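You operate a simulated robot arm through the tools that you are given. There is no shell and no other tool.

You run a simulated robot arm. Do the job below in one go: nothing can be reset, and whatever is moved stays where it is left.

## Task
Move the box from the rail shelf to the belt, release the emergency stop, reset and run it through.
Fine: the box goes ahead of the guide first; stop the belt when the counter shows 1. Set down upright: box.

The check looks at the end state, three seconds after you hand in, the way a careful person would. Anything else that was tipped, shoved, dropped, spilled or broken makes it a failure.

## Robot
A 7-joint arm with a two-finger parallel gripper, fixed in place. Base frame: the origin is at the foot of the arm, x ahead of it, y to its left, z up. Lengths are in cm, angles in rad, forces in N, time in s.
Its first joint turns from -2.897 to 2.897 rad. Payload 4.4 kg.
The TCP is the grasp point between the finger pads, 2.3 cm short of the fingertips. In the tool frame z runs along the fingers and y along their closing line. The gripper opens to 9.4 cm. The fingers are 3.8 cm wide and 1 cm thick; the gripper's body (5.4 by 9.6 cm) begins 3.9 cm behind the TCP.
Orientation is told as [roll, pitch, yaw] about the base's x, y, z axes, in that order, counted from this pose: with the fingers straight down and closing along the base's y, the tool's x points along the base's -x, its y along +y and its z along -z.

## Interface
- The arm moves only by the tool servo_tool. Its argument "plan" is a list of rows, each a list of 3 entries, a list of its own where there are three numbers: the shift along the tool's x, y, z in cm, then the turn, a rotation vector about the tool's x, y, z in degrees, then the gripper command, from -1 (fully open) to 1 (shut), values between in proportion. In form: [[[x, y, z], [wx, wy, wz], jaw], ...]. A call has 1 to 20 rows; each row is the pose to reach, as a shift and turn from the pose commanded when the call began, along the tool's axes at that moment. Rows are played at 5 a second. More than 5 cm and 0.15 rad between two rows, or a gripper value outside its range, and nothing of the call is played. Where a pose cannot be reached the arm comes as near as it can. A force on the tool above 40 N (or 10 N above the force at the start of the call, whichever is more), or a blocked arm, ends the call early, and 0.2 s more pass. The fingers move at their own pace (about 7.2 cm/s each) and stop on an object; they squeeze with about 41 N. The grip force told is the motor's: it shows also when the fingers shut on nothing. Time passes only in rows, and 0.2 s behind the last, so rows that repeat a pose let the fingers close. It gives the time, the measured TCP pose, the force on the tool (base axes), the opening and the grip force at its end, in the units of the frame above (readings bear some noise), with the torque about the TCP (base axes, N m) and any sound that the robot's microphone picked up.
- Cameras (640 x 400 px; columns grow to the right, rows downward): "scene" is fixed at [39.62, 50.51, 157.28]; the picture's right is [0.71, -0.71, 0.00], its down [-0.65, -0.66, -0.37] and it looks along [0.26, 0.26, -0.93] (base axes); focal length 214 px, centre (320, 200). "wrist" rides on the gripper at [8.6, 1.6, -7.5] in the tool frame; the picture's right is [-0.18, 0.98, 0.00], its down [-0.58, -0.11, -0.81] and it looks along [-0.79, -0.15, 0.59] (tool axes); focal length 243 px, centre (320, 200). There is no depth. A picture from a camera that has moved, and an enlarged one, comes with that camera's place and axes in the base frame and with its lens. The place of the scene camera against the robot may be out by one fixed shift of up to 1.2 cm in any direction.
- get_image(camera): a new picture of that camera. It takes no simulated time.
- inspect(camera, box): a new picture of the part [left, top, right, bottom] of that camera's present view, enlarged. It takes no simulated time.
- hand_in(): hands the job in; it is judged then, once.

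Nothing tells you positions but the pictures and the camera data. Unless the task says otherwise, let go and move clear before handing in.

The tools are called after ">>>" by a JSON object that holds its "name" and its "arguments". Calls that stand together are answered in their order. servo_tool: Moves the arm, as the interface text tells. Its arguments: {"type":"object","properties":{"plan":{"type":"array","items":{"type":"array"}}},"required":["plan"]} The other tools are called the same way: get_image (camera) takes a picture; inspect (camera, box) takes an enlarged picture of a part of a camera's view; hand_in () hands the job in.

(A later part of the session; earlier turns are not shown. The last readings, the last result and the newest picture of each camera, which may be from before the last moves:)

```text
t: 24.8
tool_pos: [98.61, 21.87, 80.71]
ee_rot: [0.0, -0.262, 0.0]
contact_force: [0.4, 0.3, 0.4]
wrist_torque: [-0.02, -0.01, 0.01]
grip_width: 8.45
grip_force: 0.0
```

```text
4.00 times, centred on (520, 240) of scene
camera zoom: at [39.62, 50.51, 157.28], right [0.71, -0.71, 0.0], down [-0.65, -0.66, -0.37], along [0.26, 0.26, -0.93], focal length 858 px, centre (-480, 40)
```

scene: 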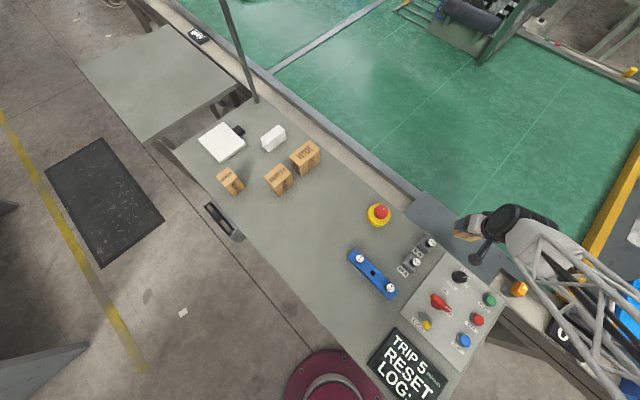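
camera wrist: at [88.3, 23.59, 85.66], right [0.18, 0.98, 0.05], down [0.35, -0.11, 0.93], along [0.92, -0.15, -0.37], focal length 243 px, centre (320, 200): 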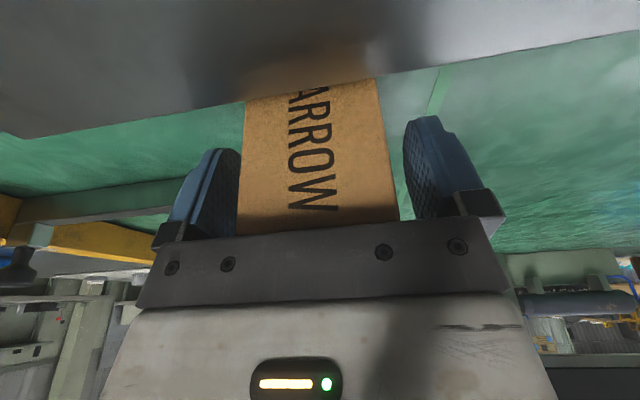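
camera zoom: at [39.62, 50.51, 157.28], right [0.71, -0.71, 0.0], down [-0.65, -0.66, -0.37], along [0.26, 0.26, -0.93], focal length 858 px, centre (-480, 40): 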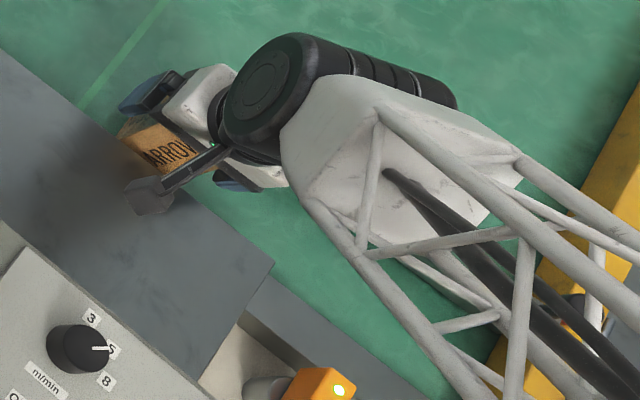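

The box is free and standing. I'll open fully, rise straight up and look.

>>> {"name": "servo_tool", "arguments": {"plan": [[[0, 0, 0], [0, 0, 0], -1], [[0, 0, 0], [0, 0, 0], -1], [[-0.52, 0, -1.93], [0, 0, 0], -1], [[-1.04, 0, -3.86], [0, 0, 0], -1], [[-1.81, 0, -6.76], [0, 0, 0], -1], [[-2.59, 0, -9.66], [0, 0, 0], -1], [[-3.36, 0, -12.56], [0, 0, 0], -1], [[-4.14, 0, -15.46], [0, 0, 0], -1], [[-4.14, 0, -15.46], [0, 0, 0], -1]]}}

>>> {"name": "get_image", "arguments": {"camera": "wrist"}}

>>> {"name": "get_image", "arguments": {"camera": "scene"}}

```text
t: 26.8
tool_pos: [98.43, 21.95, 96.82]
ee_rot: [-0.001, -0.263, 0.001]
contact_force: [-0.2, -0.9, 0.1]
wrist_torque: [0.01, -0.02, 0.0]
grip_width: 9.4
grip_force: 0.1
```

```text
taken
camera wrist: at [88.15, 23.64, 101.77], right [0.18, 0.98, 0.05], down [0.35, -0.11, 0.93], along [0.92, -0.15, -0.37], focal length 243 px, centre (320, 200)
```

wrist: 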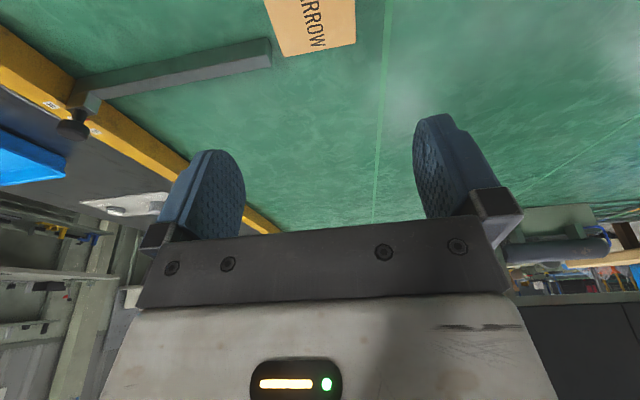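

```text
taken
```

scene: 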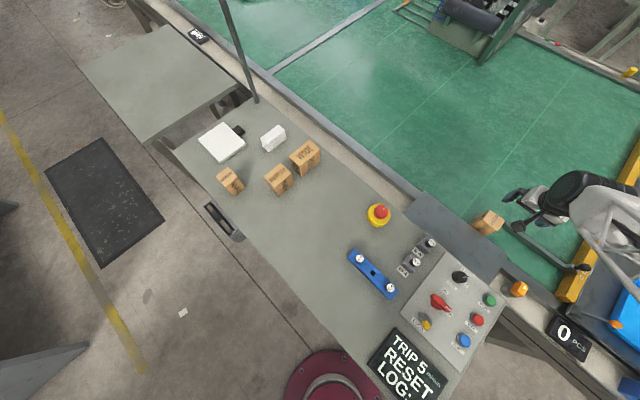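

The box stands upright on the belt upstream of the guide tip. Next is the emergency stop, so I'll straighten the tool and move over for a close look.

>>> {"name": "servo_tool", "arguments": {"plan": [[[1, 1, -3], [0, 0, 0], -1], [[3.5, 3.5, -5], [0, 3, 0], -1], [[6.5, 6.2, -6.5], [0, 6, 0], -1], [[9.5, 9, -8], [0, 9, 0], -1], [[12.5, 11.8, -9.5], [0, 12, 0], -1], [[15.5, 14.6, -11], [0, 15, 0], -1], [[18.5, 17.5, -12], [0, 15, 0], -1], [[21.5, 20.4, -13], [0, 15, 0], -1], [[24.5, 23.3, -14], [0, 15, 0], -1], [[27.2, 26, -14.8], [0, 15, 0], -1], [[29.4, 28, -15.3], [0, 15, 0], -1], [[29.4, 28, -15.3], [0, 15, 0], -1]]}}

>>> {"name": "get_image", "arguments": {"camera": "wrist"}}

>>> {"name": "get_image", "arguments": {"camera": "scene"}}

```text
t: 29.4
tool_pos: [65.94, 49.87, 103.9]
ee_rot: [0.001, -0.001, 0.0]
contact_force: [-0.7, 0.5, -0.2]
wrist_torque: [0.0, 0.01, 0.0]
grip_width: 9.41
grip_force: 0.1
```

```text
taken
camera wrist: at [57.36, 51.52, 111.33], right [0.18, 0.98, 0.0], down [0.58, -0.11, 0.81], along [0.79, -0.15, -0.59], focal length 243 px, centre (320, 200)
```

wrist: 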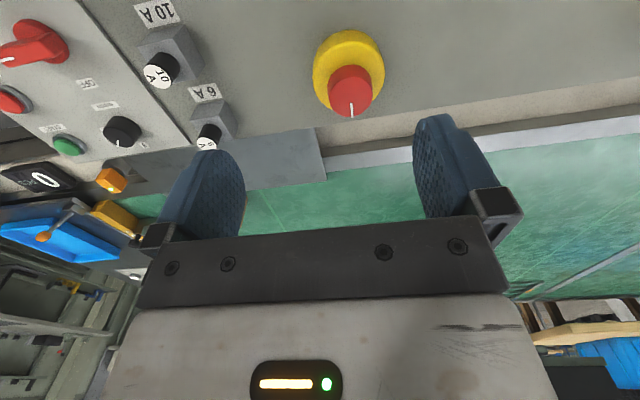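

```text
taken
```

scene: 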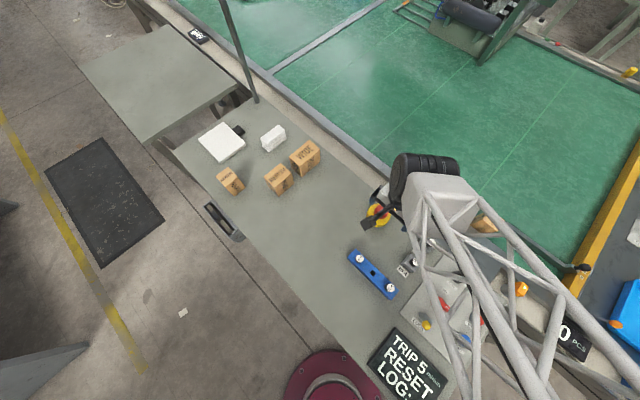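

>>> {"name": "inspect", "arguments": {"camera": "wrist", "box": [290, 20, 418, 130]}}

```text
3.64 times, centred on (354, 75) of wrist
camera zoom: at [57.36, 51.52, 111.33], right [0.18, 0.98, 0.0], down [0.58, -0.11, 0.81], along [0.79, -0.15, -0.59], focal length 882 px, centre (196, 654)
```

zoom: 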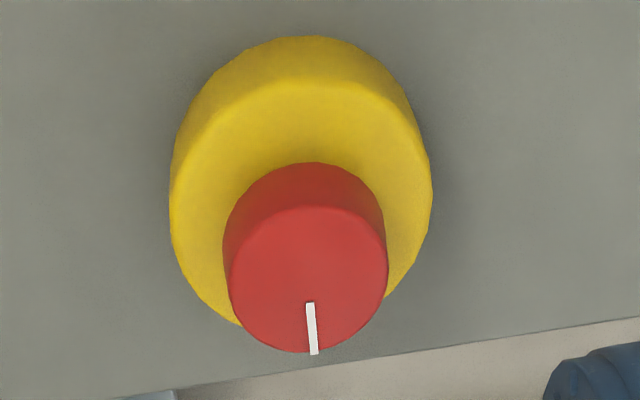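

>>> {"name": "servo_tool", "arguments": {"plan": [[[-1.8, 0.7, 2.3], [0, 0, 0], -1], [[-3.6, 1.4, 4.6], [0, 0, 0], -1], [[-5.46, 2.18, 6.9], [0, 0, 0], -1], [[-5.46, 2.18, 6.9], [0, 0, 0], -1]]}}

>>> {"name": "inspect", "arguments": {"camera": "wrist", "box": [220, 0, 420, 125]}}

>>> {"name": "inspect", "arguments": {"camera": "scene", "box": [340, 170, 460, 245]}}

```text
t: 30.4
tool_pos: [71.53, 51.91, 96.84]
ee_rot: [0.0, -0.001, 0.002]
contact_force: [-0.2, 0.9, -0.5]
wrist_torque: [0.02, 0.01, 0.0]
grip_width: 9.4
grip_force: 0.0
```

```text
3.20 times, centred on (320, 62) of wrist
camera zoom: at [62.98, 53.69, 104.38], right [0.18, 0.98, 0.0], down [0.58, -0.11, 0.81], along [0.79, -0.15, -0.59], focal length 776 px, centre (320, 640)
```

zoom: 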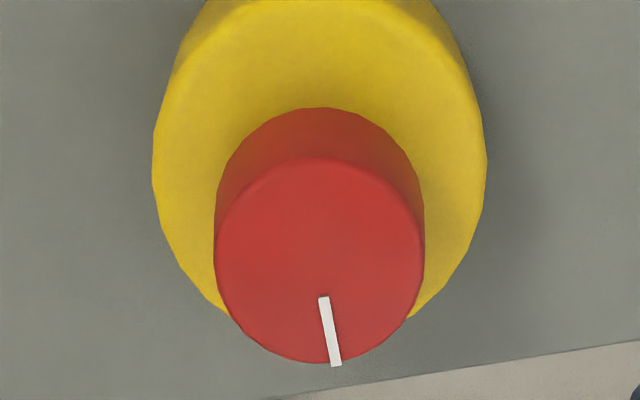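

```text
5.33 times, centred on (400, 208) of scene
camera zoom: at [39.62, 50.51, 157.28], right [0.71, -0.71, 0.0], down [-0.65, -0.66, -0.37], along [0.26, 0.26, -0.93], focal length 1144 px, centre (-107, 160)
```

zoom: 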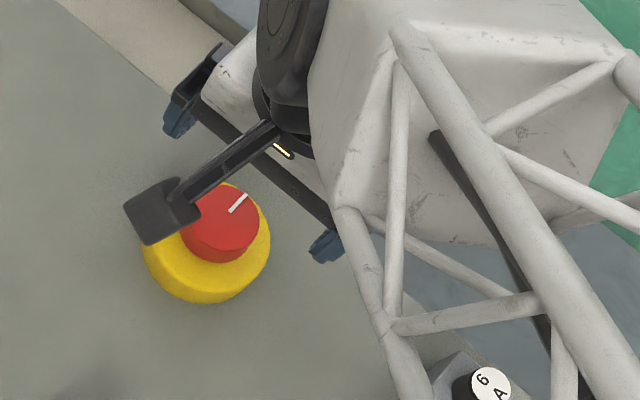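

The e-stop knob is centred at (71.5, 52.1) with its top at z≈87.9 and a diameter of 4.5 cm. I'll lower the open fingers either side of it to just above the yellow collar.

>>> {"name": "servo_tool", "arguments": {"plan": [[[0, 0.1, 2.5], [0, 0, 0], -1], [[0, 0.15, 5], [0, 0, 0], -1], [[0, 0.15, 7], [0, 0, 0], -1], [[0, 0.15, 8.3], [0, 0, 0], -1], [[0, 0.15, 8.3], [0, 0, 0], -1]]}}

>>> {"name": "get_image", "arguments": {"camera": "wrist"}}

```text
t: 31.6
tool_pos: [71.5, 52.3, 88.58]
ee_rot: [0.001, 0.001, 0.0]
contact_force: [0.9, -0.7, -0.1]
wrist_torque: [0.02, 0.0, 0.03]
grip_width: 9.43
grip_force: 0.0
```

```text
taken
camera wrist: at [62.97, 53.89, 96.02], right [0.18, 0.98, 0.0], down [0.58, -0.11, 0.81], along [0.79, -0.15, -0.59], focal length 243 px, centre (320, 200)
```

wrist: 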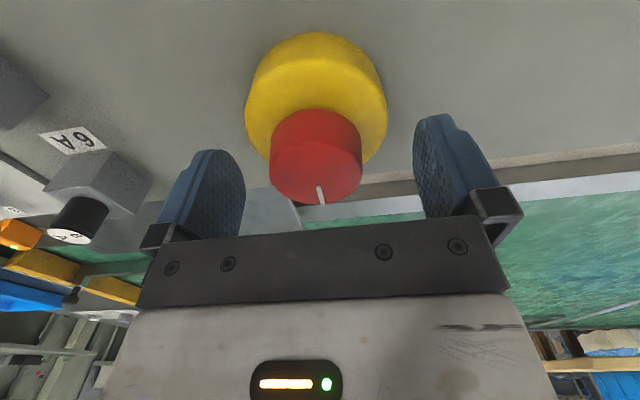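

>>> {"name": "servo_tool", "arguments": {"plan": [[[0, 0, 0], [0, 0, 0], 0.1], [[0, 0, 0], [0, 0, 0], 1], [[0, 0, 0], [0, 0, 0], 1], [[0, 0, 0], [0, 0, 0], 1]]}}

>>> {"name": "inspect", "arguments": {"camera": "wrist", "box": [200, 20, 440, 250]}}

```text
t: 32.6
tool_pos: [71.54, 52.02, 88.47]
ee_rot: [-0.001, 0.001, 0.001]
contact_force: [0.5, -11.4, 5.4]
wrist_torque: [-0.32, -0.1, -0.05]
grip_width: 4.65
grip_force: 45.1
stopped in row 4: the force on the tool passed its limit at 42 N (the readings are from after the stop); the commanded pose is now the measured one
```

```text
1.74 times, centred on (320, 135) of wrist
camera zoom: at [62.99, 53.72, 95.98], right [0.18, 0.98, 0.0], down [0.58, -0.11, 0.81], along [0.79, -0.15, -0.59], focal length 422 px, centre (320, 313)
```

zoom: 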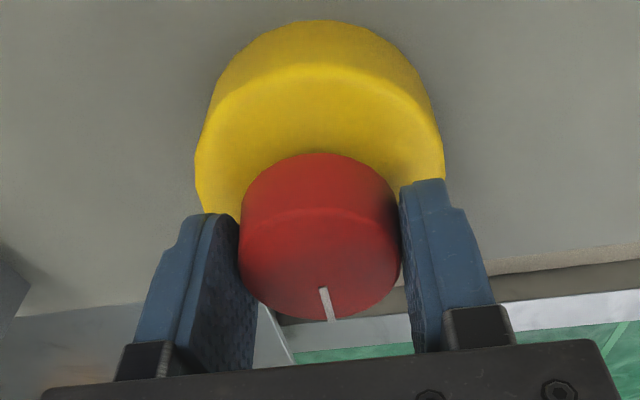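

The knob is gripped (4.65 cm). The sideways force shows I'm about a millimetre off in y, so I'll ease that and then twist clockwise, checking after a partial turn.

>>> {"name": "servo_tool", "arguments": {"plan": [[[0, -0.12, 0], [0, 0, 0], 1], [[0, -0.12, 0], [0, 0, 0], 1]]}}

>>> {"name": "servo_tool", "arguments": {"plan": [[[0, 0, 0], [0, 0, 6], 1], [[0, 0, 0], [0, 0, 12], 1], [[0, 0, 0], [0, 0, 18], 1], [[0, 0, 0], [0, 0, 24], 1], [[0, 0, 0], [0, 0, 24], 1]]}}

>>> {"name": "inspect", "arguments": {"camera": "wrist", "box": [200, 20, 440, 250]}}

>>> {"name": "inspect", "arguments": {"camera": "scene", "box": [340, 310, 484, 400]}}

```text
t: 33.2
tool_pos: [71.55, 51.98, 88.51]
ee_rot: [-0.003, 0.001, 0.0]
contact_force: [-2.2, 6.5, 3.9]
wrist_torque: [0.16, 0.03, -0.02]
grip_width: 4.64
grip_force: 45.2
```

```text
t: 34.4
tool_pos: [71.55, 52.01, 88.45]
ee_rot: [-0.004, 0.0, -0.42]
contact_force: [-7.5, 8.9, 1.2]
wrist_torque: [0.17, 0.13, 0.03]
grip_width: 4.61
grip_force: 45.6
```

```text
1.74 times, centred on (320, 135) of wrist
camera zoom: at [64.4, 57.07, 96.02], right [0.57, 0.82, 0.0], down [0.49, -0.33, 0.81], along [0.66, -0.46, -0.59], focal length 422 px, centre (320, 313)
```

zoom: 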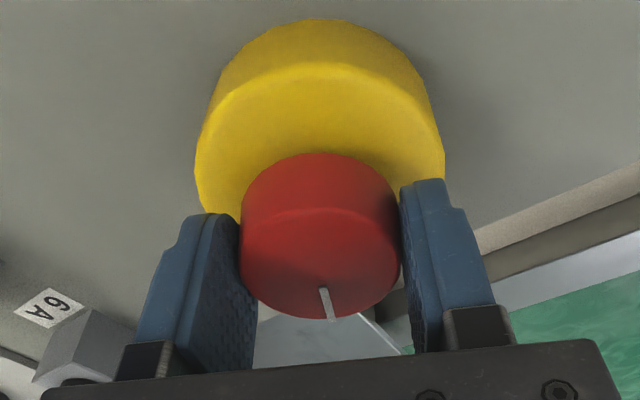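

```text
4.44 times, centred on (412, 355) of scene
camera zoom: at [39.62, 50.51, 157.28], right [0.71, -0.71, 0.0], down [-0.65, -0.66, -0.37], along [0.26, 0.26, -0.93], focal length 953 px, centre (-89, -489)
```

zoom: 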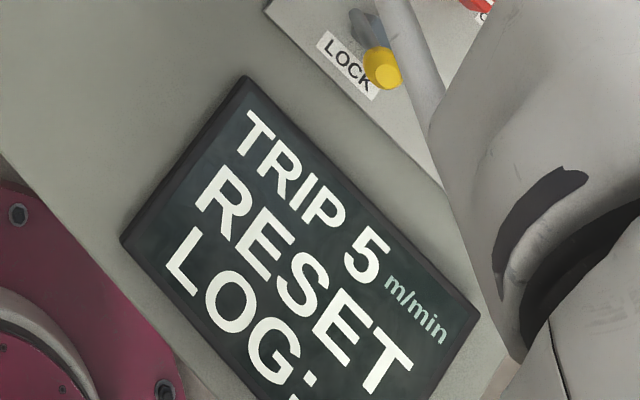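

The knob turns with the gripper with little resistance. I'll keep turning clockwise.

>>> {"name": "servo_tool", "arguments": {"plan": [[[0, 0, 0], [0, 0, 6], 1], [[0, 0, 0], [0, 0, 12], 1], [[0, 0, 0], [0, 0, 18], 1], [[0, 0, 0], [0, 0, 24], 1], [[0, 0, 0], [0, 0, 24], 1]]}}

>>> {"name": "inspect", "arguments": {"camera": "wrist", "box": [200, 20, 440, 250]}}

>>> {"name": "get_image", "arguments": {"camera": "scene"}}

```text
t: 35.6
tool_pos: [71.69, 51.96, 88.36]
ee_rot: [-0.002, 0.0, -0.838]
contact_force: [-11.5, 6.9, 6.0]
wrist_torque: [0.22, 0.28, 0.04]
grip_width: 4.66
grip_force: 44.7
```

```text
1.74 times, centred on (320, 135) of wrist
camera zoom: at [67.06, 59.56, 95.94], right [0.85, 0.52, 0.0], down [0.31, -0.5, 0.81], along [0.42, -0.69, -0.59], focal length 422 px, centre (320, 313)
```

zoom: 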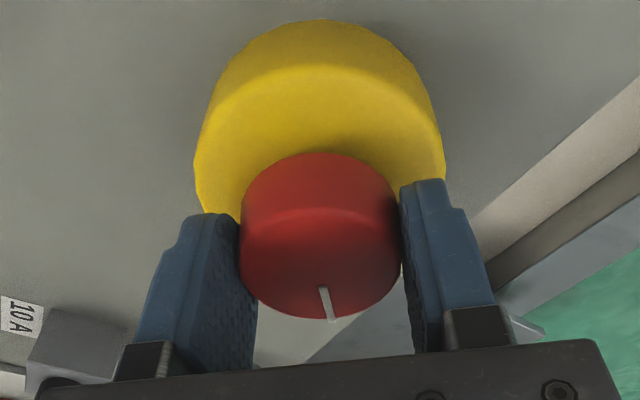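

```text
taken
```

scene: 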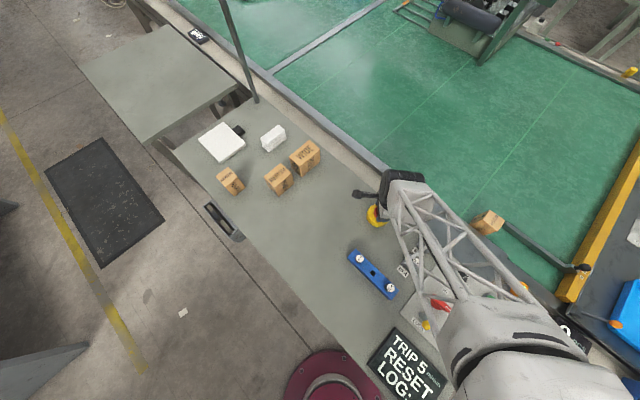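

>>> {"name": "servo_tool", "arguments": {"plan": [[[0.12, 0, 0], [0, 0, 4], 1], [[0.15, 0, 0], [0, 0, 10], 1], [[0.15, 0, 0], [0, 0, 16], 1], [[0.15, 0, 0], [0, 0, 22], 1], [[0.15, 0, 0], [0, 0, 28], 1], [[0.15, 0, 0], [0, 0, 28], 1]]}}

>>> {"name": "inspect", "arguments": {"camera": "wrist", "box": [200, 20, 440, 250]}}

>>> {"name": "inspect", "arguments": {"camera": "scene", "box": [340, 310, 484, 400]}}

```text
t: 37.0
tool_pos: [71.54, 52.06, 88.37]
ee_rot: [0.001, -0.001, -1.325]
contact_force: [8.5, 11.2, 5.2]
wrist_torque: [0.3, -0.23, 0.97]
grip_width: 4.64
grip_force: 44.8
```

```text
1.74 times, centred on (320, 135) of wrist
camera zoom: at [71.06, 60.89, 96.0], right [1.0, 0.06, 0.0], down [0.03, -0.59, 0.81], along [0.05, -0.81, -0.59], focal length 422 px, centre (320, 313)
```

zoom: 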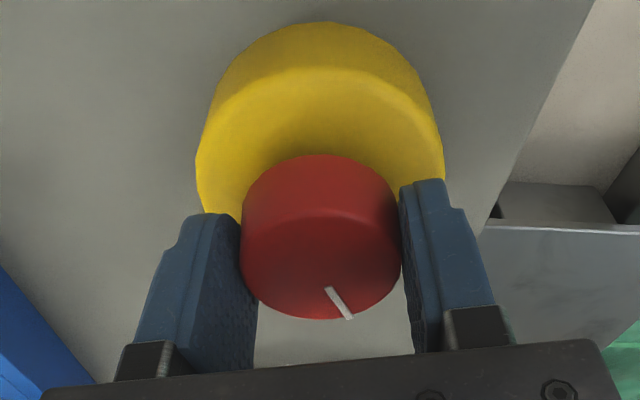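

```text
4.44 times, centred on (412, 355) of scene
camera zoom: at [39.62, 50.51, 157.28], right [0.71, -0.71, 0.0], down [-0.65, -0.66, -0.37], along [0.26, 0.26, -0.93], focal length 953 px, centre (-89, -489)
```

zoom: 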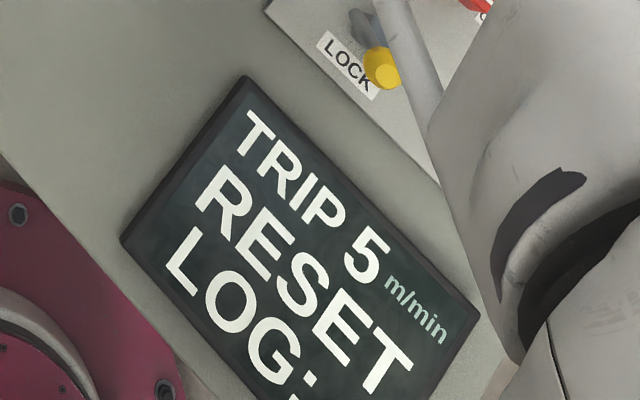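

The knob reached an end stop at about 60° clockwise (torque 0.97 N m and the mark slipped in the grip). I'll open up and rise to see whether it popped out.

>>> {"name": "servo_tool", "arguments": {"plan": [[[0, 0, 0], [0, 0, 0], -0.5], [[0, 0, 0], [0, 0, 0], -1], [[0, 0, 0], [0, 0, 0], -1], [[0, 0, -2.5], [0, 0, 0], -1], [[0, 0, -5.5], [0, 0, 0], -1], [[0, 0, -8.3], [0, 0, 0], -1], [[0, 0, -8.3], [0, 0, 0], -1]]}}

>>> {"name": "inspect", "arguments": {"camera": "wrist", "box": [220, 0, 420, 125]}}

>>> {"name": "get_image", "arguments": {"camera": "scene"}}

```text
t: 38.6
tool_pos: [71.6, 52.0, 97.03]
ee_rot: [-0.002, -0.002, -1.326]
contact_force: [-0.3, -0.1, -0.8]
wrist_torque: [0.03, 0.03, 0.0]
grip_width: 9.4
grip_force: 0.0
```

```text
3.20 times, centred on (320, 62) of wrist
camera zoom: at [71.09, 60.91, 104.42], right [1.0, 0.06, 0.0], down [0.04, -0.59, 0.81], along [0.05, -0.81, -0.59], focal length 776 px, centre (320, 640)
```

zoom: 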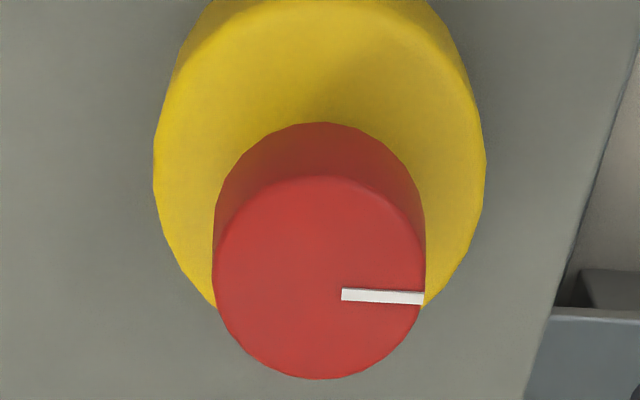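

```text
taken
```

scene: 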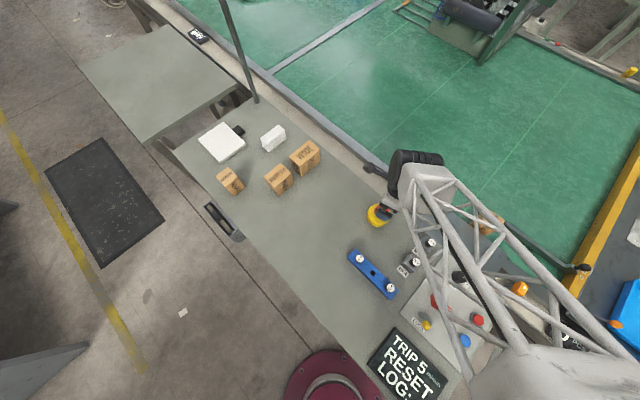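

The knob sprang back and now sits about 4 mm higher, so it appears released. I'll turn back to yaw 0 and move to the panel for a look at RESET, STOP and START.

>>> {"name": "servo_tool", "arguments": {"plan": [[[-3, -2.43, -0.67], [0, 0, -6.3], -1], [[-6, -4.87, -1.33], [0, 0, -12.6], -1], [[-9, -7.3, -2], [0, 0, -19], -1], [[-12, -9.73, -2.67], [0, 0, -25.3], -1], [[-15, -12.17, -3.33], [0, 0, -31.6], -1], [[-18, -14.6, -4], [0, 0, -38], -1], [[-21, -17.03, -4.67], [0, 0, -44.3], -1], [[-24, -19.47, -5.33], [0, 0, -50.6], -1], [[-27, -21.9, -6], [0, 0, -57], -1], [[-30, -24.33, -6.67], [0, 0, -63.3], -1], [[-33, -26.77, -7.33], [0, 0, -69.6], -1], [[-36, -29.2, -8], [0, 0, -76], -1], [[-36, -29.2, -8], [0, 0, -76], -1]]}}

>>> {"name": "get_image", "arguments": {"camera": "wrist"}}

>>> {"name": "inspect", "arguments": {"camera": "scene", "box": [358, 195, 398, 235]}}

>>> {"name": "get_image", "arguments": {"camera": "scene"}}

```text
t: 41.4
tool_pos: [51.63, 9.93, 104.99]
ee_rot: [0.0, 0.001, 0.003]
contact_force: [0.4, -0.4, -0.1]
wrist_torque: [-0.01, 0.01, -0.01]
grip_width: 9.39
grip_force: 0.2
```

```text
taken
camera wrist: at [43.21, 11.69, 112.45], right [0.18, 0.98, 0.0], down [0.58, -0.11, 0.81], along [0.79, -0.15, -0.59], focal length 243 px, centre (320, 200)
```

wrist: 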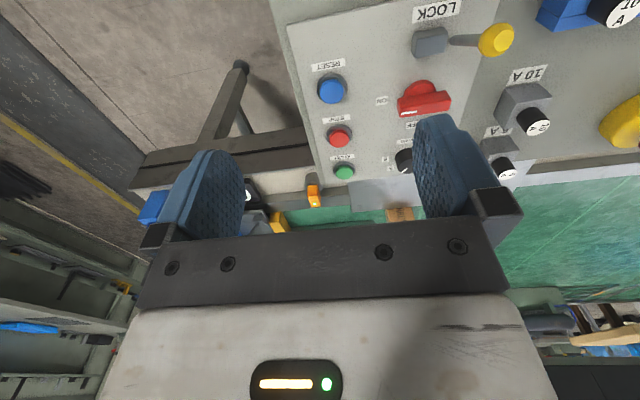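

```text
10.00 times, centred on (378, 215) of scene
camera zoom: at [39.62, 50.51, 157.28], right [0.71, -0.71, 0.0], down [-0.65, -0.66, -0.37], along [0.26, 0.26, -0.93], focal length 2145 px, centre (-260, 50)
```

zoom: 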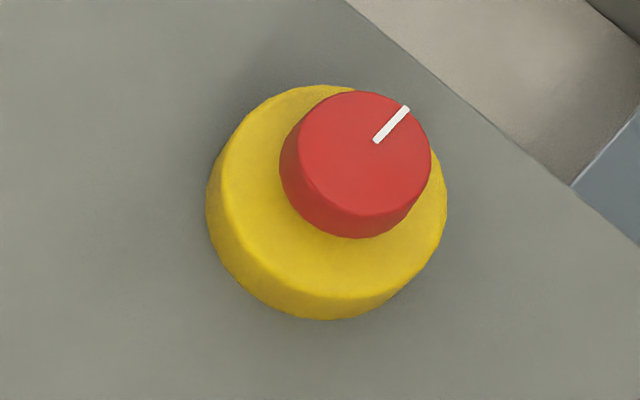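

```text
taken
```

scene: 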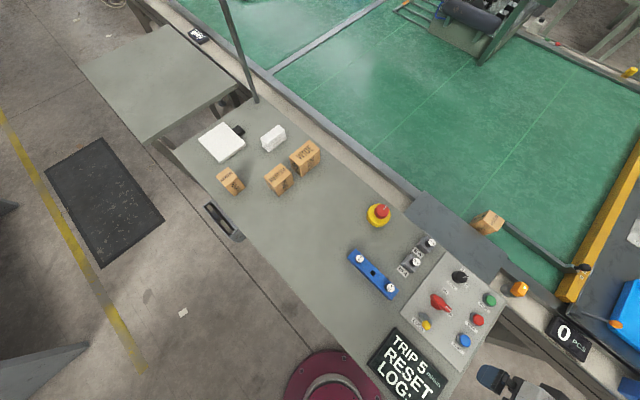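

The e-stop has visibly popped up, so it is released. Now I'll pin down the button positions and heights.

>>> {"name": "inspect", "arguments": {"camera": "wrist", "box": [270, 40, 462, 200]}}

>>> {"name": "inspect", "arguments": {"camera": "scene", "box": [445, 280, 509, 360]}}

>>> {"name": "inspect", "arguments": {"camera": "scene", "box": [440, 190, 600, 290]}}

```text
2.50 times, centred on (366, 120) of wrist
camera zoom: at [43.21, 11.69, 112.45], right [0.18, 0.98, 0.0], down [0.58, -0.11, 0.81], along [0.79, -0.15, -0.59], focal length 606 px, centre (205, 400)
```

zoom: 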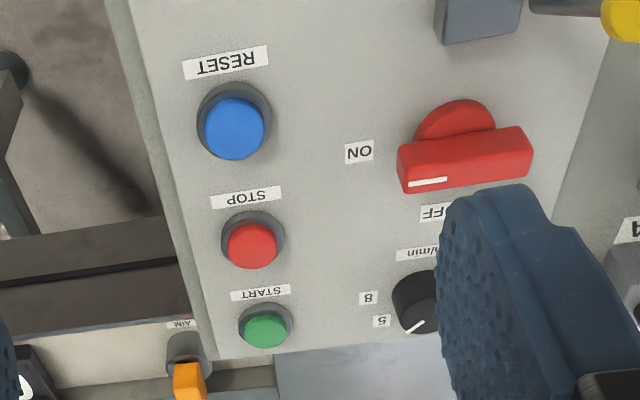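

```text
5.00 times, centred on (477, 320) of scene
camera zoom: at [39.62, 50.51, 157.28], right [0.71, -0.71, 0.0], down [-0.65, -0.66, -0.37], along [0.26, 0.26, -0.93], focal length 1072 px, centre (-465, -400)
```

zoom: 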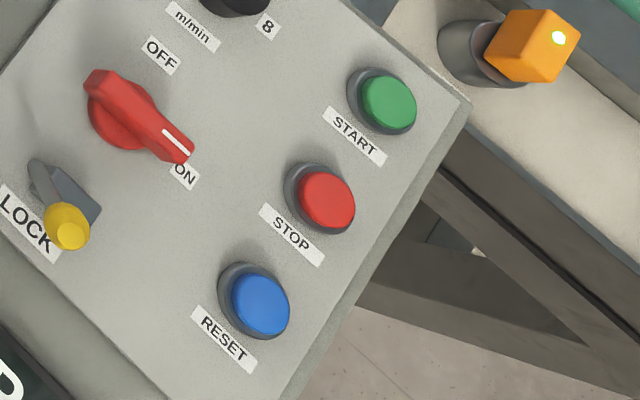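

```text
4.00 times, centred on (520, 240) of scene
camera zoom: at [39.62, 50.51, 157.28], right [0.71, -0.71, 0.0], down [-0.65, -0.66, -0.37], along [0.26, 0.26, -0.93], focal length 858 px, centre (-480, 40)
```

zoom: 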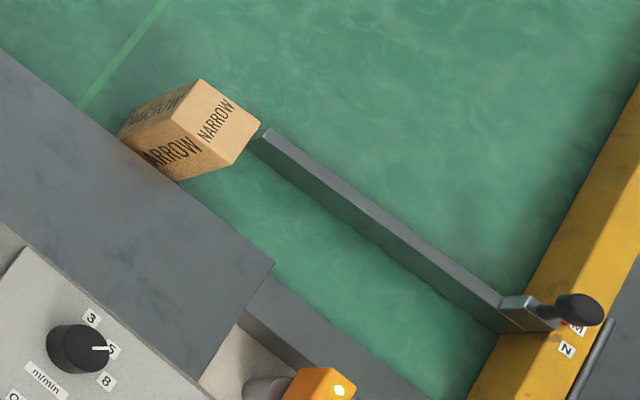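

RESET is at (59.5, 10.1), STOP at (67, 10.1) and START at (74.5, 10.1), with their tops at z≈83.7. The box is well inside the lane and the guide is parallel to it. I'll close the fingers and come down over RESET.

>>> {"name": "servo_tool", "arguments": {"plan": [[[-2, 0.1, 3], [0, 0, 0], 1], [[-4, 0.1, 6.5], [0, 0, 0], 1], [[-6, 0.15, 10], [0, 0, 0], 1], [[-7.87, 0.17, 13.5], [0, 0, 0], 1], [[-7.87, 0.17, 16], [0, 0, 0], 1], [[-7.87, 0.17, 17.3], [0, 0, 0], 1], [[-7.87, 0.17, 17.3], [0, 0, 0], 1]]}}

>>> {"name": "get_image", "arguments": {"camera": "wrist"}}

>>> {"name": "inspect", "arguments": {"camera": "scene", "box": [420, 280, 548, 360]}}

```text
t: 43.0
tool_pos: [59.72, 10.15, 87.4]
ee_rot: [-0.002, 0.001, -0.001]
contact_force: [0.0, -0.2, 0.0]
wrist_torque: [-0.01, 0.0, 0.01]
grip_width: 0.0
grip_force: 40.2
```

```text
taken
camera wrist: at [51.06, 11.9, 94.97], right [0.18, 0.98, 0.0], down [0.58, -0.11, 0.81], along [0.79, -0.15, -0.59], focal length 243 px, centre (320, 200)
```

wrist: 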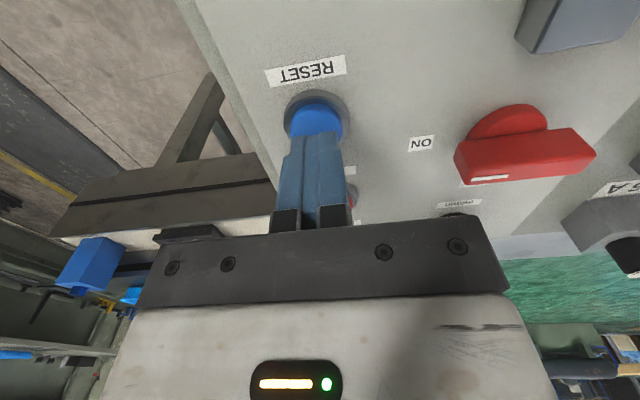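

```text
5.00 times, centred on (484, 320) of scene
camera zoom: at [39.62, 50.51, 157.28], right [0.71, -0.71, 0.0], down [-0.65, -0.66, -0.37], along [0.26, 0.26, -0.93], focal length 1072 px, centre (-500, -400)
```

zoom: 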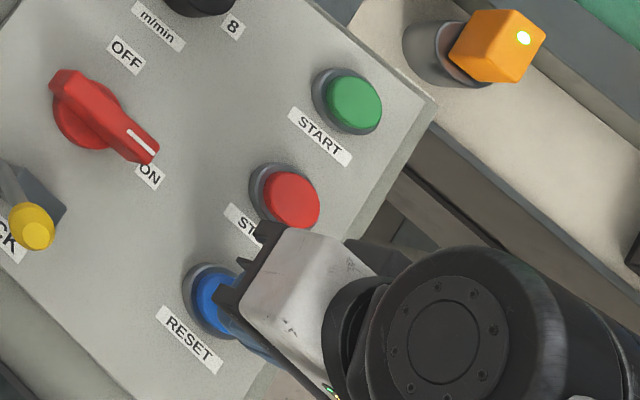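

>>> {"name": "servo_tool", "arguments": {"plan": [[[0, -0.05, 0.5], [0, 0, 0], 1], [[0, -0.05, 1.0], [0, 0, 0], 1], [[0, -0.05, 1.3], [0, 0, 0], 1], [[0, -0.05, 1.5], [0, 0, 0], 1]]}}

>>> {"name": "inspect", "arguments": {"camera": "scene", "box": [340, 310, 484, 400]}}

```text
t: 44.0
tool_pos: [59.82, 10.05, 86.04]
ee_rot: [-0.001, 0.001, 0.001]
contact_force: [-1.7, 0.7, 3.3]
wrist_torque: [0.02, 0.04, 0.0]
grip_width: 0.0
grip_force: 41.5
heard: click
```

```text
4.44 times, centred on (412, 355) of scene
camera zoom: at [39.62, 50.51, 157.28], right [0.71, -0.71, 0.0], down [-0.65, -0.66, -0.37], along [0.26, 0.26, -0.93], focal length 953 px, centre (-89, -489)
```

zoom: 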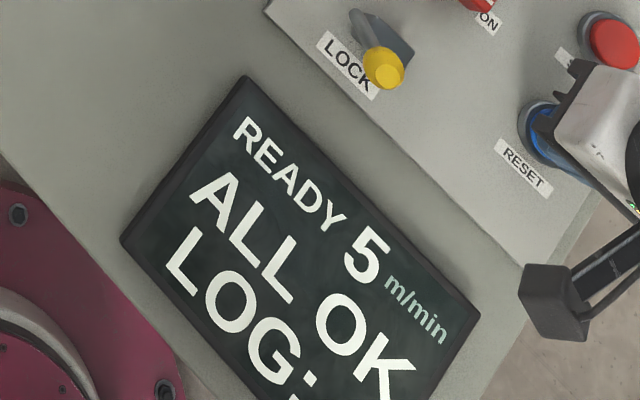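

The display now reads READY / ALL OK, so the reset worked. I'll lift, pass above STOP and hover over START, leaving the guide as found since the display is clear and the box fits the lane.

>>> {"name": "servo_tool", "arguments": {"plan": [[[0, 0, -1.5], [0, 0, 0], 1], [[0, 0, -3], [0, 0, 0], 1], [[-4, 0, -3], [0, 0, 0], 1], [[-8, 0, -3], [0, 0, 0], 1], [[-12, 0, -3], [0, 0, 0], 1], [[-14.85, 0, -2.5], [0, 0, 0], 1], [[-14.85, 0, -1], [0, 0, 0], 1], [[-14.85, 0, -1], [0, 0, 0], 1]]}}

>>> {"name": "get_image", "arguments": {"camera": "wrist"}}

>>> {"name": "get_image", "arguments": {"camera": "scene"}}

>>> {"name": "inspect", "arguments": {"camera": "scene", "box": [430, 260, 558, 340]}}

```text
t: 45.8
tool_pos: [74.49, 10.01, 86.92]
ee_rot: [-0.002, 0.001, 0.001]
contact_force: [0.1, -0.7, -0.3]
wrist_torque: [0.01, -0.02, -0.01]
grip_width: 0.03
grip_force: 40.7
```

```text
taken
camera wrist: at [65.88, 11.8, 94.41], right [0.18, 0.98, 0.0], down [0.58, -0.11, 0.81], along [0.79, -0.15, -0.59], focal length 243 px, centre (320, 200)
```

wrist: 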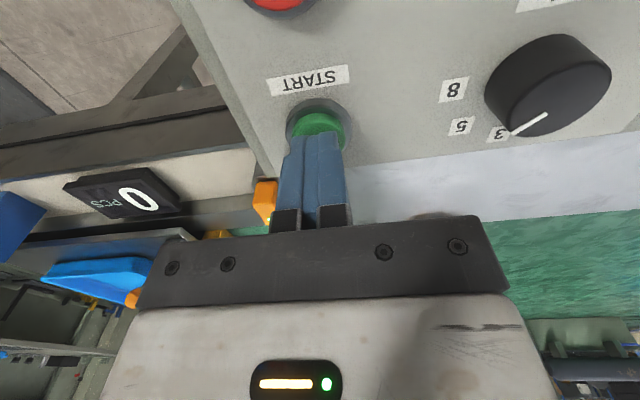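

```text
taken
```

scene: 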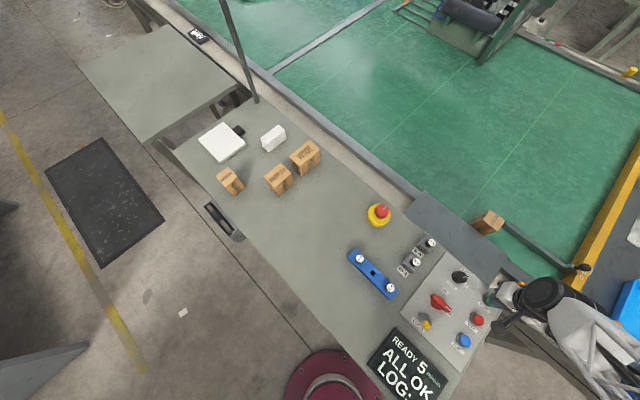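

```text
5.00 times, centred on (494, 300) of scene
camera zoom: at [39.62, 50.51, 157.28], right [0.71, -0.71, 0.0], down [-0.65, -0.66, -0.37], along [0.26, 0.26, -0.93], focal length 1072 px, centre (-550, -300)
```

zoom: 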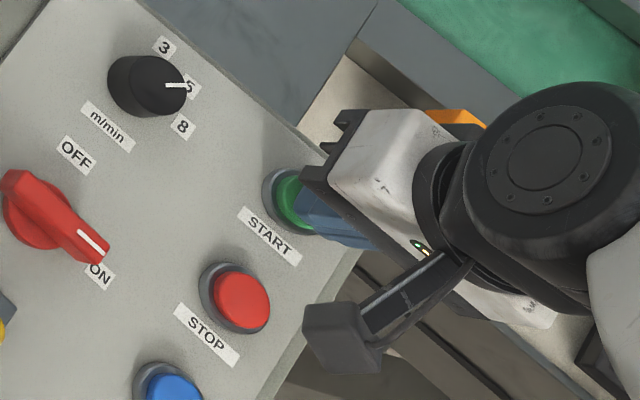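

Before starting the belt I'll rehearse the move to the STOP hover, to confirm I can read the counter from there.

>>> {"name": "servo_tool", "arguments": {"plan": [[[0, 0, -1], [0, 0, 0], 1], [[4, 0, -1], [0, 0, 0], 1], [[7.5, 0, -1], [0, 0, 0], 1], [[7.5, 0, 0.3], [0, 0, 0], 1], [[7.5, 0, 0.3], [0, 0, 0], 1]]}}

>>> {"name": "get_image", "arguments": {"camera": "wrist"}}

>>> {"name": "get_image", "arguments": {"camera": "scene"}}

```text
t: 47.0
tool_pos: [67.18, 10.15, 86.74]
ee_rot: [0.0, 0.001, -0.001]
contact_force: [0.8, -0.6, -0.9]
wrist_torque: [0.03, -0.02, 0.01]
grip_width: 0.0
grip_force: 40.9
```

```text
taken
camera wrist: at [58.54, 11.92, 94.23], right [0.18, 0.98, 0.0], down [0.58, -0.11, 0.81], along [0.79, -0.15, -0.59], focal length 243 px, centre (320, 200)
```

wrist: 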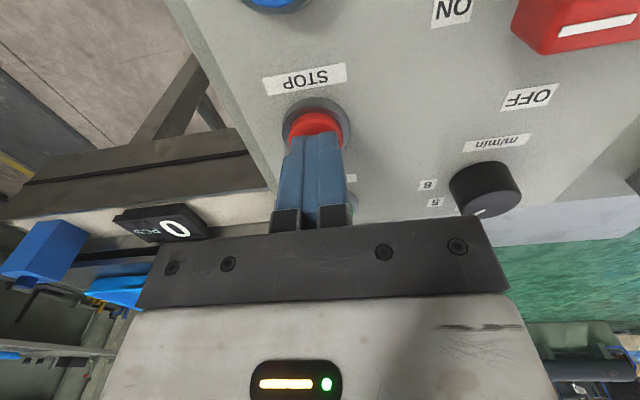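

```text
taken
```

scene: 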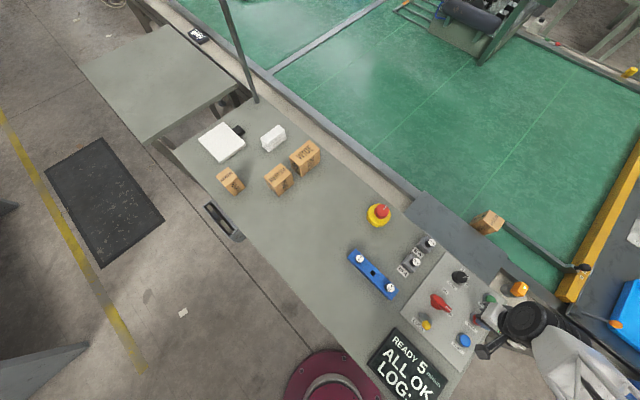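

The counter is readable from the STOP hover. I'll go back over START, press it and check that the belt runs.

>>> {"name": "servo_tool", "arguments": {"plan": [[[0, 0, -1.3], [0, 0, 0], 1], [[-4, 0, -1.3], [0, 0, 0], 1], [[-7.5, 0, -1.3], [0, 0, 0], 1], [[-7.5, 0, -0.1], [0, 0, 0], 1], [[-7.5, 0, -0.1], [0, 0, 0], 1]]}}

>>> {"name": "servo_tool", "arguments": {"plan": [[[0, 0, 0.5], [0, 0, 0], 1], [[0, 0, 0.9], [0, 0, 0], 1], [[0, 0, 1.05], [0, 0, 0], 1]]}}

>>> {"name": "get_image", "arguments": {"camera": "scene"}}

>>> {"name": "get_image", "arguments": {"camera": "wrist"}}

```text
t: 48.2
tool_pos: [74.67, 10.11, 86.79]
ee_rot: [-0.002, 0.002, 0.0]
contact_force: [0.0, 0.5, -0.6]
wrist_torque: [0.03, 0.0, -0.03]
grip_width: 0.0
grip_force: 41.2
```

```text
t: 49.0
tool_pos: [74.59, 10.15, 85.75]
ee_rot: [-0.001, -0.001, 0.001]
contact_force: [-3.3, -1.8, 10.9]
wrist_torque: [-0.06, 0.09, 0.01]
grip_width: 0.02
grip_force: 41.1
heard: click
```

```text
taken
```

scene: 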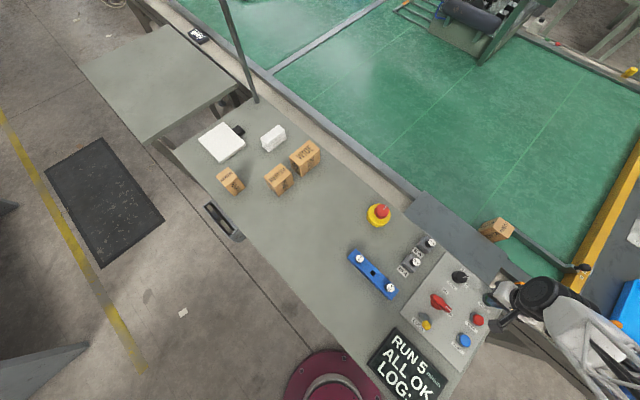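

```text
taken
camera wrist: at [66.04, 11.83, 93.37], right [0.18, 0.98, 0.0], down [0.58, -0.11, 0.81], along [0.79, -0.15, -0.59], focal length 243 px, centre (320, 200)
```

wrist: 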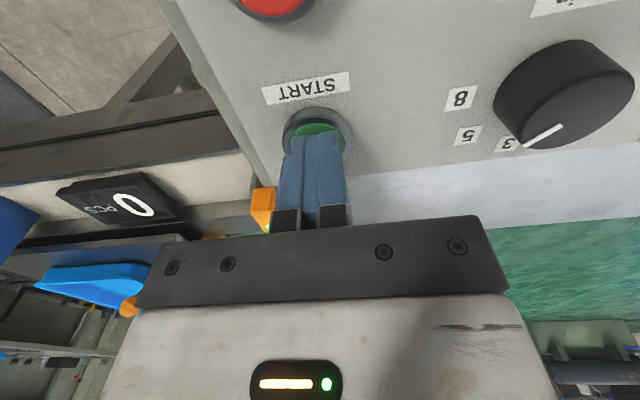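

The display shows RUN and the box is moving. I'll go straight to the STOP hover.

>>> {"name": "servo_tool", "arguments": {"plan": [[[0, 0, -1.8], [0, 0, 0], 1], [[4, 0, -1.8], [0, 0, 0], 1], [[7.5, 0, -1.2], [0, 0, 0], 1]]}}

>>> {"name": "get_image", "arguments": {"camera": "wrist"}}

>>> {"name": "get_image", "arguments": {"camera": "scene"}}

```text
t: 49.8
tool_pos: [67.07, 10.13, 87.06]
ee_rot: [-0.002, 0.001, -0.001]
contact_force: [-0.6, -0.3, -0.4]
wrist_torque: [0.01, 0.0, 0.02]
grip_width: 0.0
grip_force: 40.6
```

```text
taken
camera wrist: at [58.58, 11.87, 94.6], right [0.18, 0.98, 0.0], down [0.58, -0.11, 0.81], along [0.79, -0.15, -0.59], focal length 243 px, centre (320, 200)
```

wrist: 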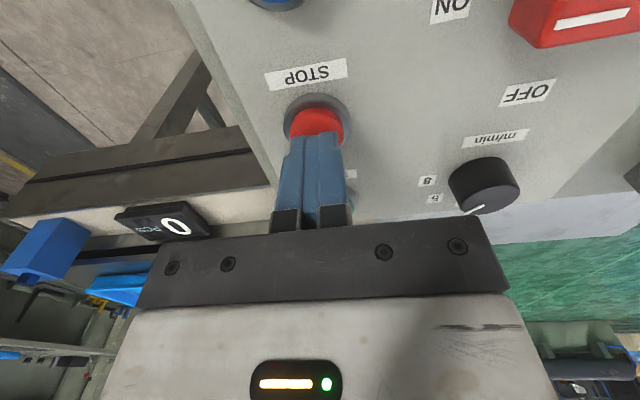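

```text
taken
```

scene: 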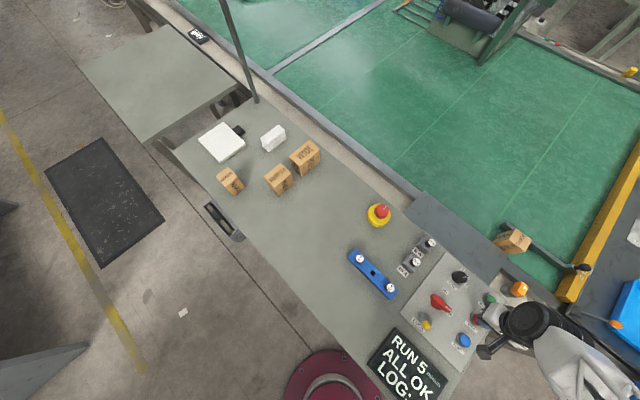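

>>> {"name": "servo_tool", "arguments": {"plan": [[[0, 0, 0.5], [0, 0, 0], 1]]}}

>>> {"name": "get_image", "arguments": {"camera": "wrist"}}

>>> {"name": "inspect", "arguments": {"camera": "scene", "box": [470, 210, 630, 310]}}

```text
t: 50.2
tool_pos: [67.13, 10.23, 86.57]
ee_rot: [-0.002, 0.003, 0.0]
contact_force: [0.9, 0.0, 0.0]
wrist_torque: [0.02, -0.01, 0.0]
grip_width: 0.0
grip_force: 41.2
```

```text
taken
camera wrist: at [58.52, 11.87, 94.08], right [0.18, 0.98, 0.0], down [0.58, -0.11, 0.81], along [0.79, -0.15, -0.59], focal length 243 px, centre (320, 200)
```

wrist: 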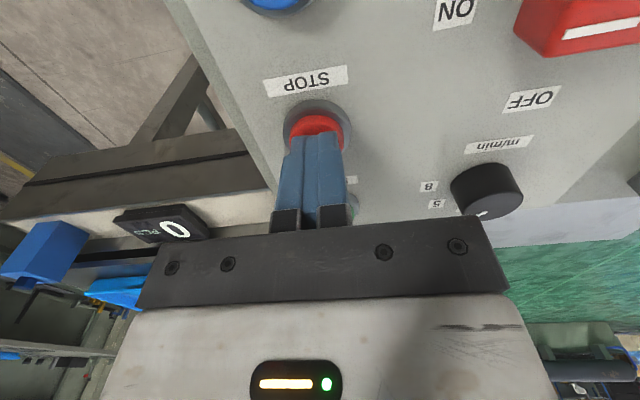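

```text
4.00 times, centred on (550, 260) of scene
camera zoom: at [39.62, 50.51, 157.28], right [0.71, -0.71, 0.0], down [-0.65, -0.66, -0.37], along [0.26, 0.26, -0.93], focal length 858 px, centre (-600, -40)
```

zoom: 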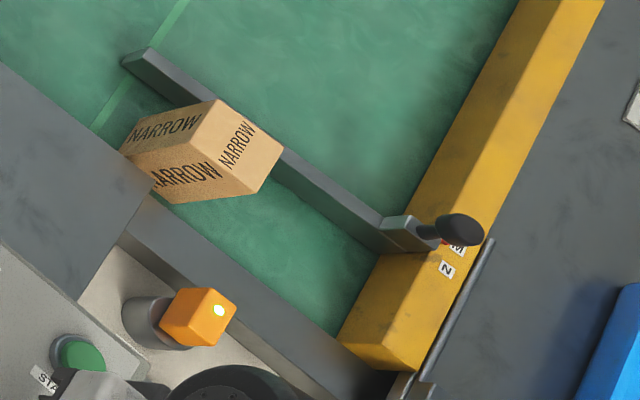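

>>> {"name": "servo_tool", "arguments": {"plan": [[[0, 0, 0], [0, 0, 0], 1]]}}

>>> {"name": "inspect", "arguments": {"camera": "wrist", "box": [60, 160, 220, 260]}}

>>> {"name": "inspect", "arguments": {"camera": "scene", "box": [470, 210, 630, 310]}}

```text
t: 50.6
tool_pos: [67.04, 10.14, 86.59]
ee_rot: [-0.002, 0.002, 0.001]
contact_force: [0.3, 0.6, 0.4]
wrist_torque: [-0.02, -0.03, 0.02]
grip_width: 0.0
grip_force: 40.7
```

```text
4.00 times, centred on (140, 210) of wrist
camera zoom: at [58.53, 11.87, 94.09], right [0.18, 0.98, 0.0], down [0.58, -0.11, 0.81], along [0.79, -0.15, -0.59], focal length 970 px, centre (1040, 160)
```

zoom: 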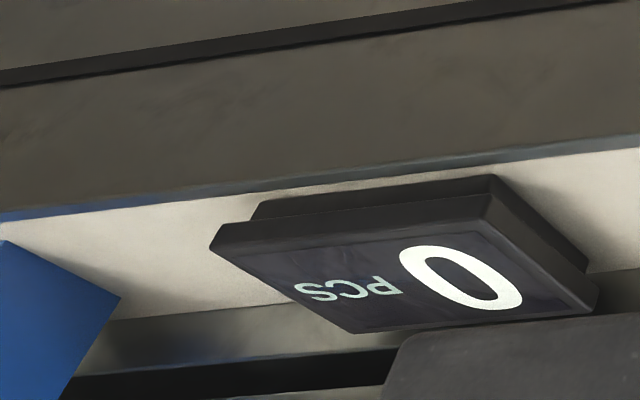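

```text
4.00 times, centred on (550, 260) of scene
camera zoom: at [39.62, 50.51, 157.28], right [0.71, -0.71, 0.0], down [-0.65, -0.66, -0.37], along [0.26, 0.26, -0.93], focal length 858 px, centre (-600, -40)
```

zoom: 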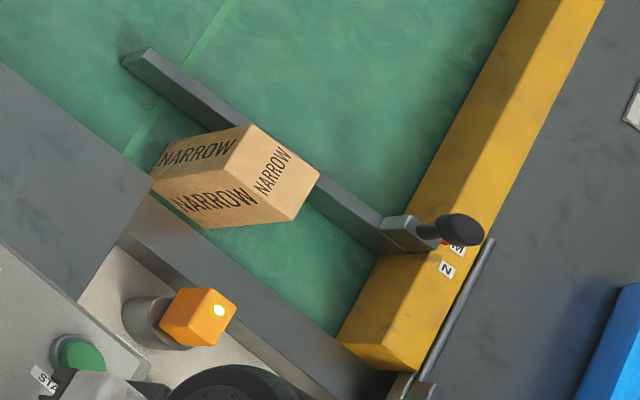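

>>> {"name": "servo_tool", "arguments": {"plan": [[[0, 0, 0], [0, 0, 0], 1]]}}

>>> {"name": "inspect", "arguments": {"camera": "wrist", "box": [60, 160, 220, 260]}}

>>> {"name": "inspect", "arguments": {"camera": "scene", "box": [470, 210, 630, 310]}}

```text
t: 51.0
tool_pos: [67.09, 10.28, 86.62]
ee_rot: [-0.003, 0.002, 0.0]
contact_force: [-0.4, 0.0, 0.4]
wrist_torque: [0.01, 0.0, -0.03]
grip_width: 0.0
grip_force: 40.9
```

```text
4.00 times, centred on (140, 210) of wrist
camera zoom: at [58.53, 11.87, 94.1], right [0.18, 0.98, 0.0], down [0.58, -0.11, 0.81], along [0.79, -0.15, -0.59], focal length 970 px, centre (1040, 160)
```

zoom: 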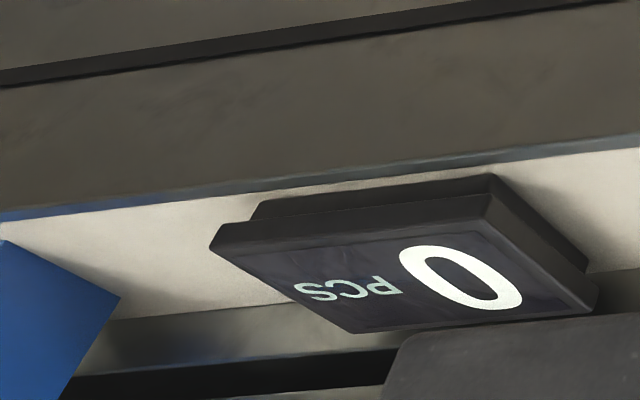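

```text
4.00 times, centred on (550, 260) of scene
camera zoom: at [39.62, 50.51, 157.28], right [0.71, -0.71, 0.0], down [-0.65, -0.66, -0.37], along [0.26, 0.26, -0.93], focal length 858 px, centre (-600, -40)
```

zoom: 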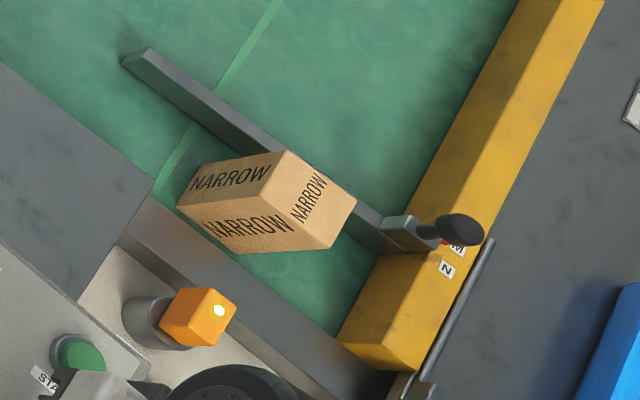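

>>> {"name": "servo_tool", "arguments": {"plan": [[[0, 0, 0], [0, 0, 0], 1]]}}

>>> {"name": "inspect", "arguments": {"camera": "wrist", "box": [60, 160, 220, 260]}}

>>> {"name": "inspect", "arguments": {"camera": "scene", "box": [470, 210, 630, 310]}}

```text
t: 51.4
tool_pos: [67.04, 10.05, 86.62]
ee_rot: [-0.002, 0.0, 0.0]
contact_force: [-0.4, 0.1, 0.1]
wrist_torque: [-0.01, 0.0, 0.0]
grip_width: 0.0
grip_force: 41.2
```

```text
4.00 times, centred on (140, 210) of wrist
camera zoom: at [58.53, 11.87, 94.1], right [0.18, 0.98, 0.0], down [0.58, -0.11, 0.81], along [0.79, -0.15, -0.59], focal length 970 px, centre (1040, 160)
```

zoom: 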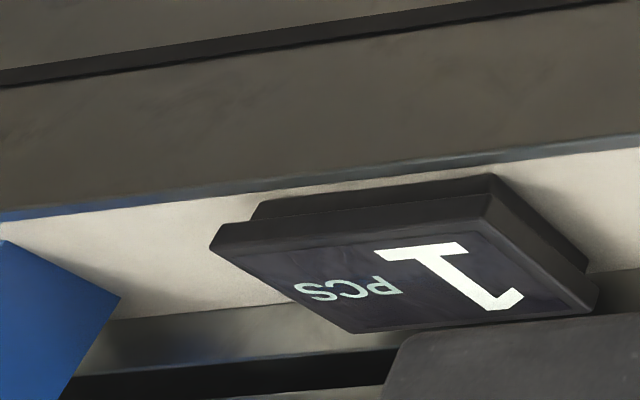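

```text
4.00 times, centred on (550, 260) of scene
camera zoom: at [39.62, 50.51, 157.28], right [0.71, -0.71, 0.0], down [-0.65, -0.66, -0.37], along [0.26, 0.26, -0.93], focal length 858 px, centre (-600, -40)
```

zoom: 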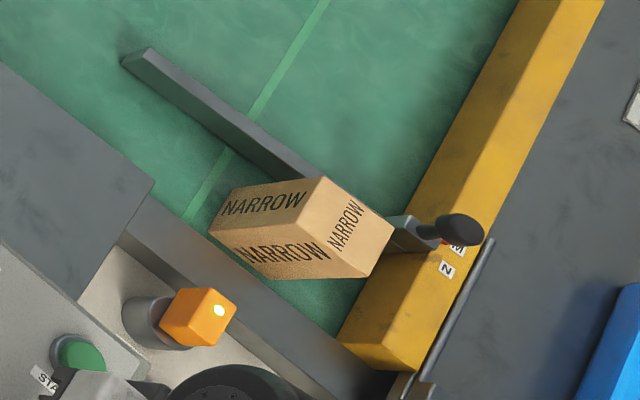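

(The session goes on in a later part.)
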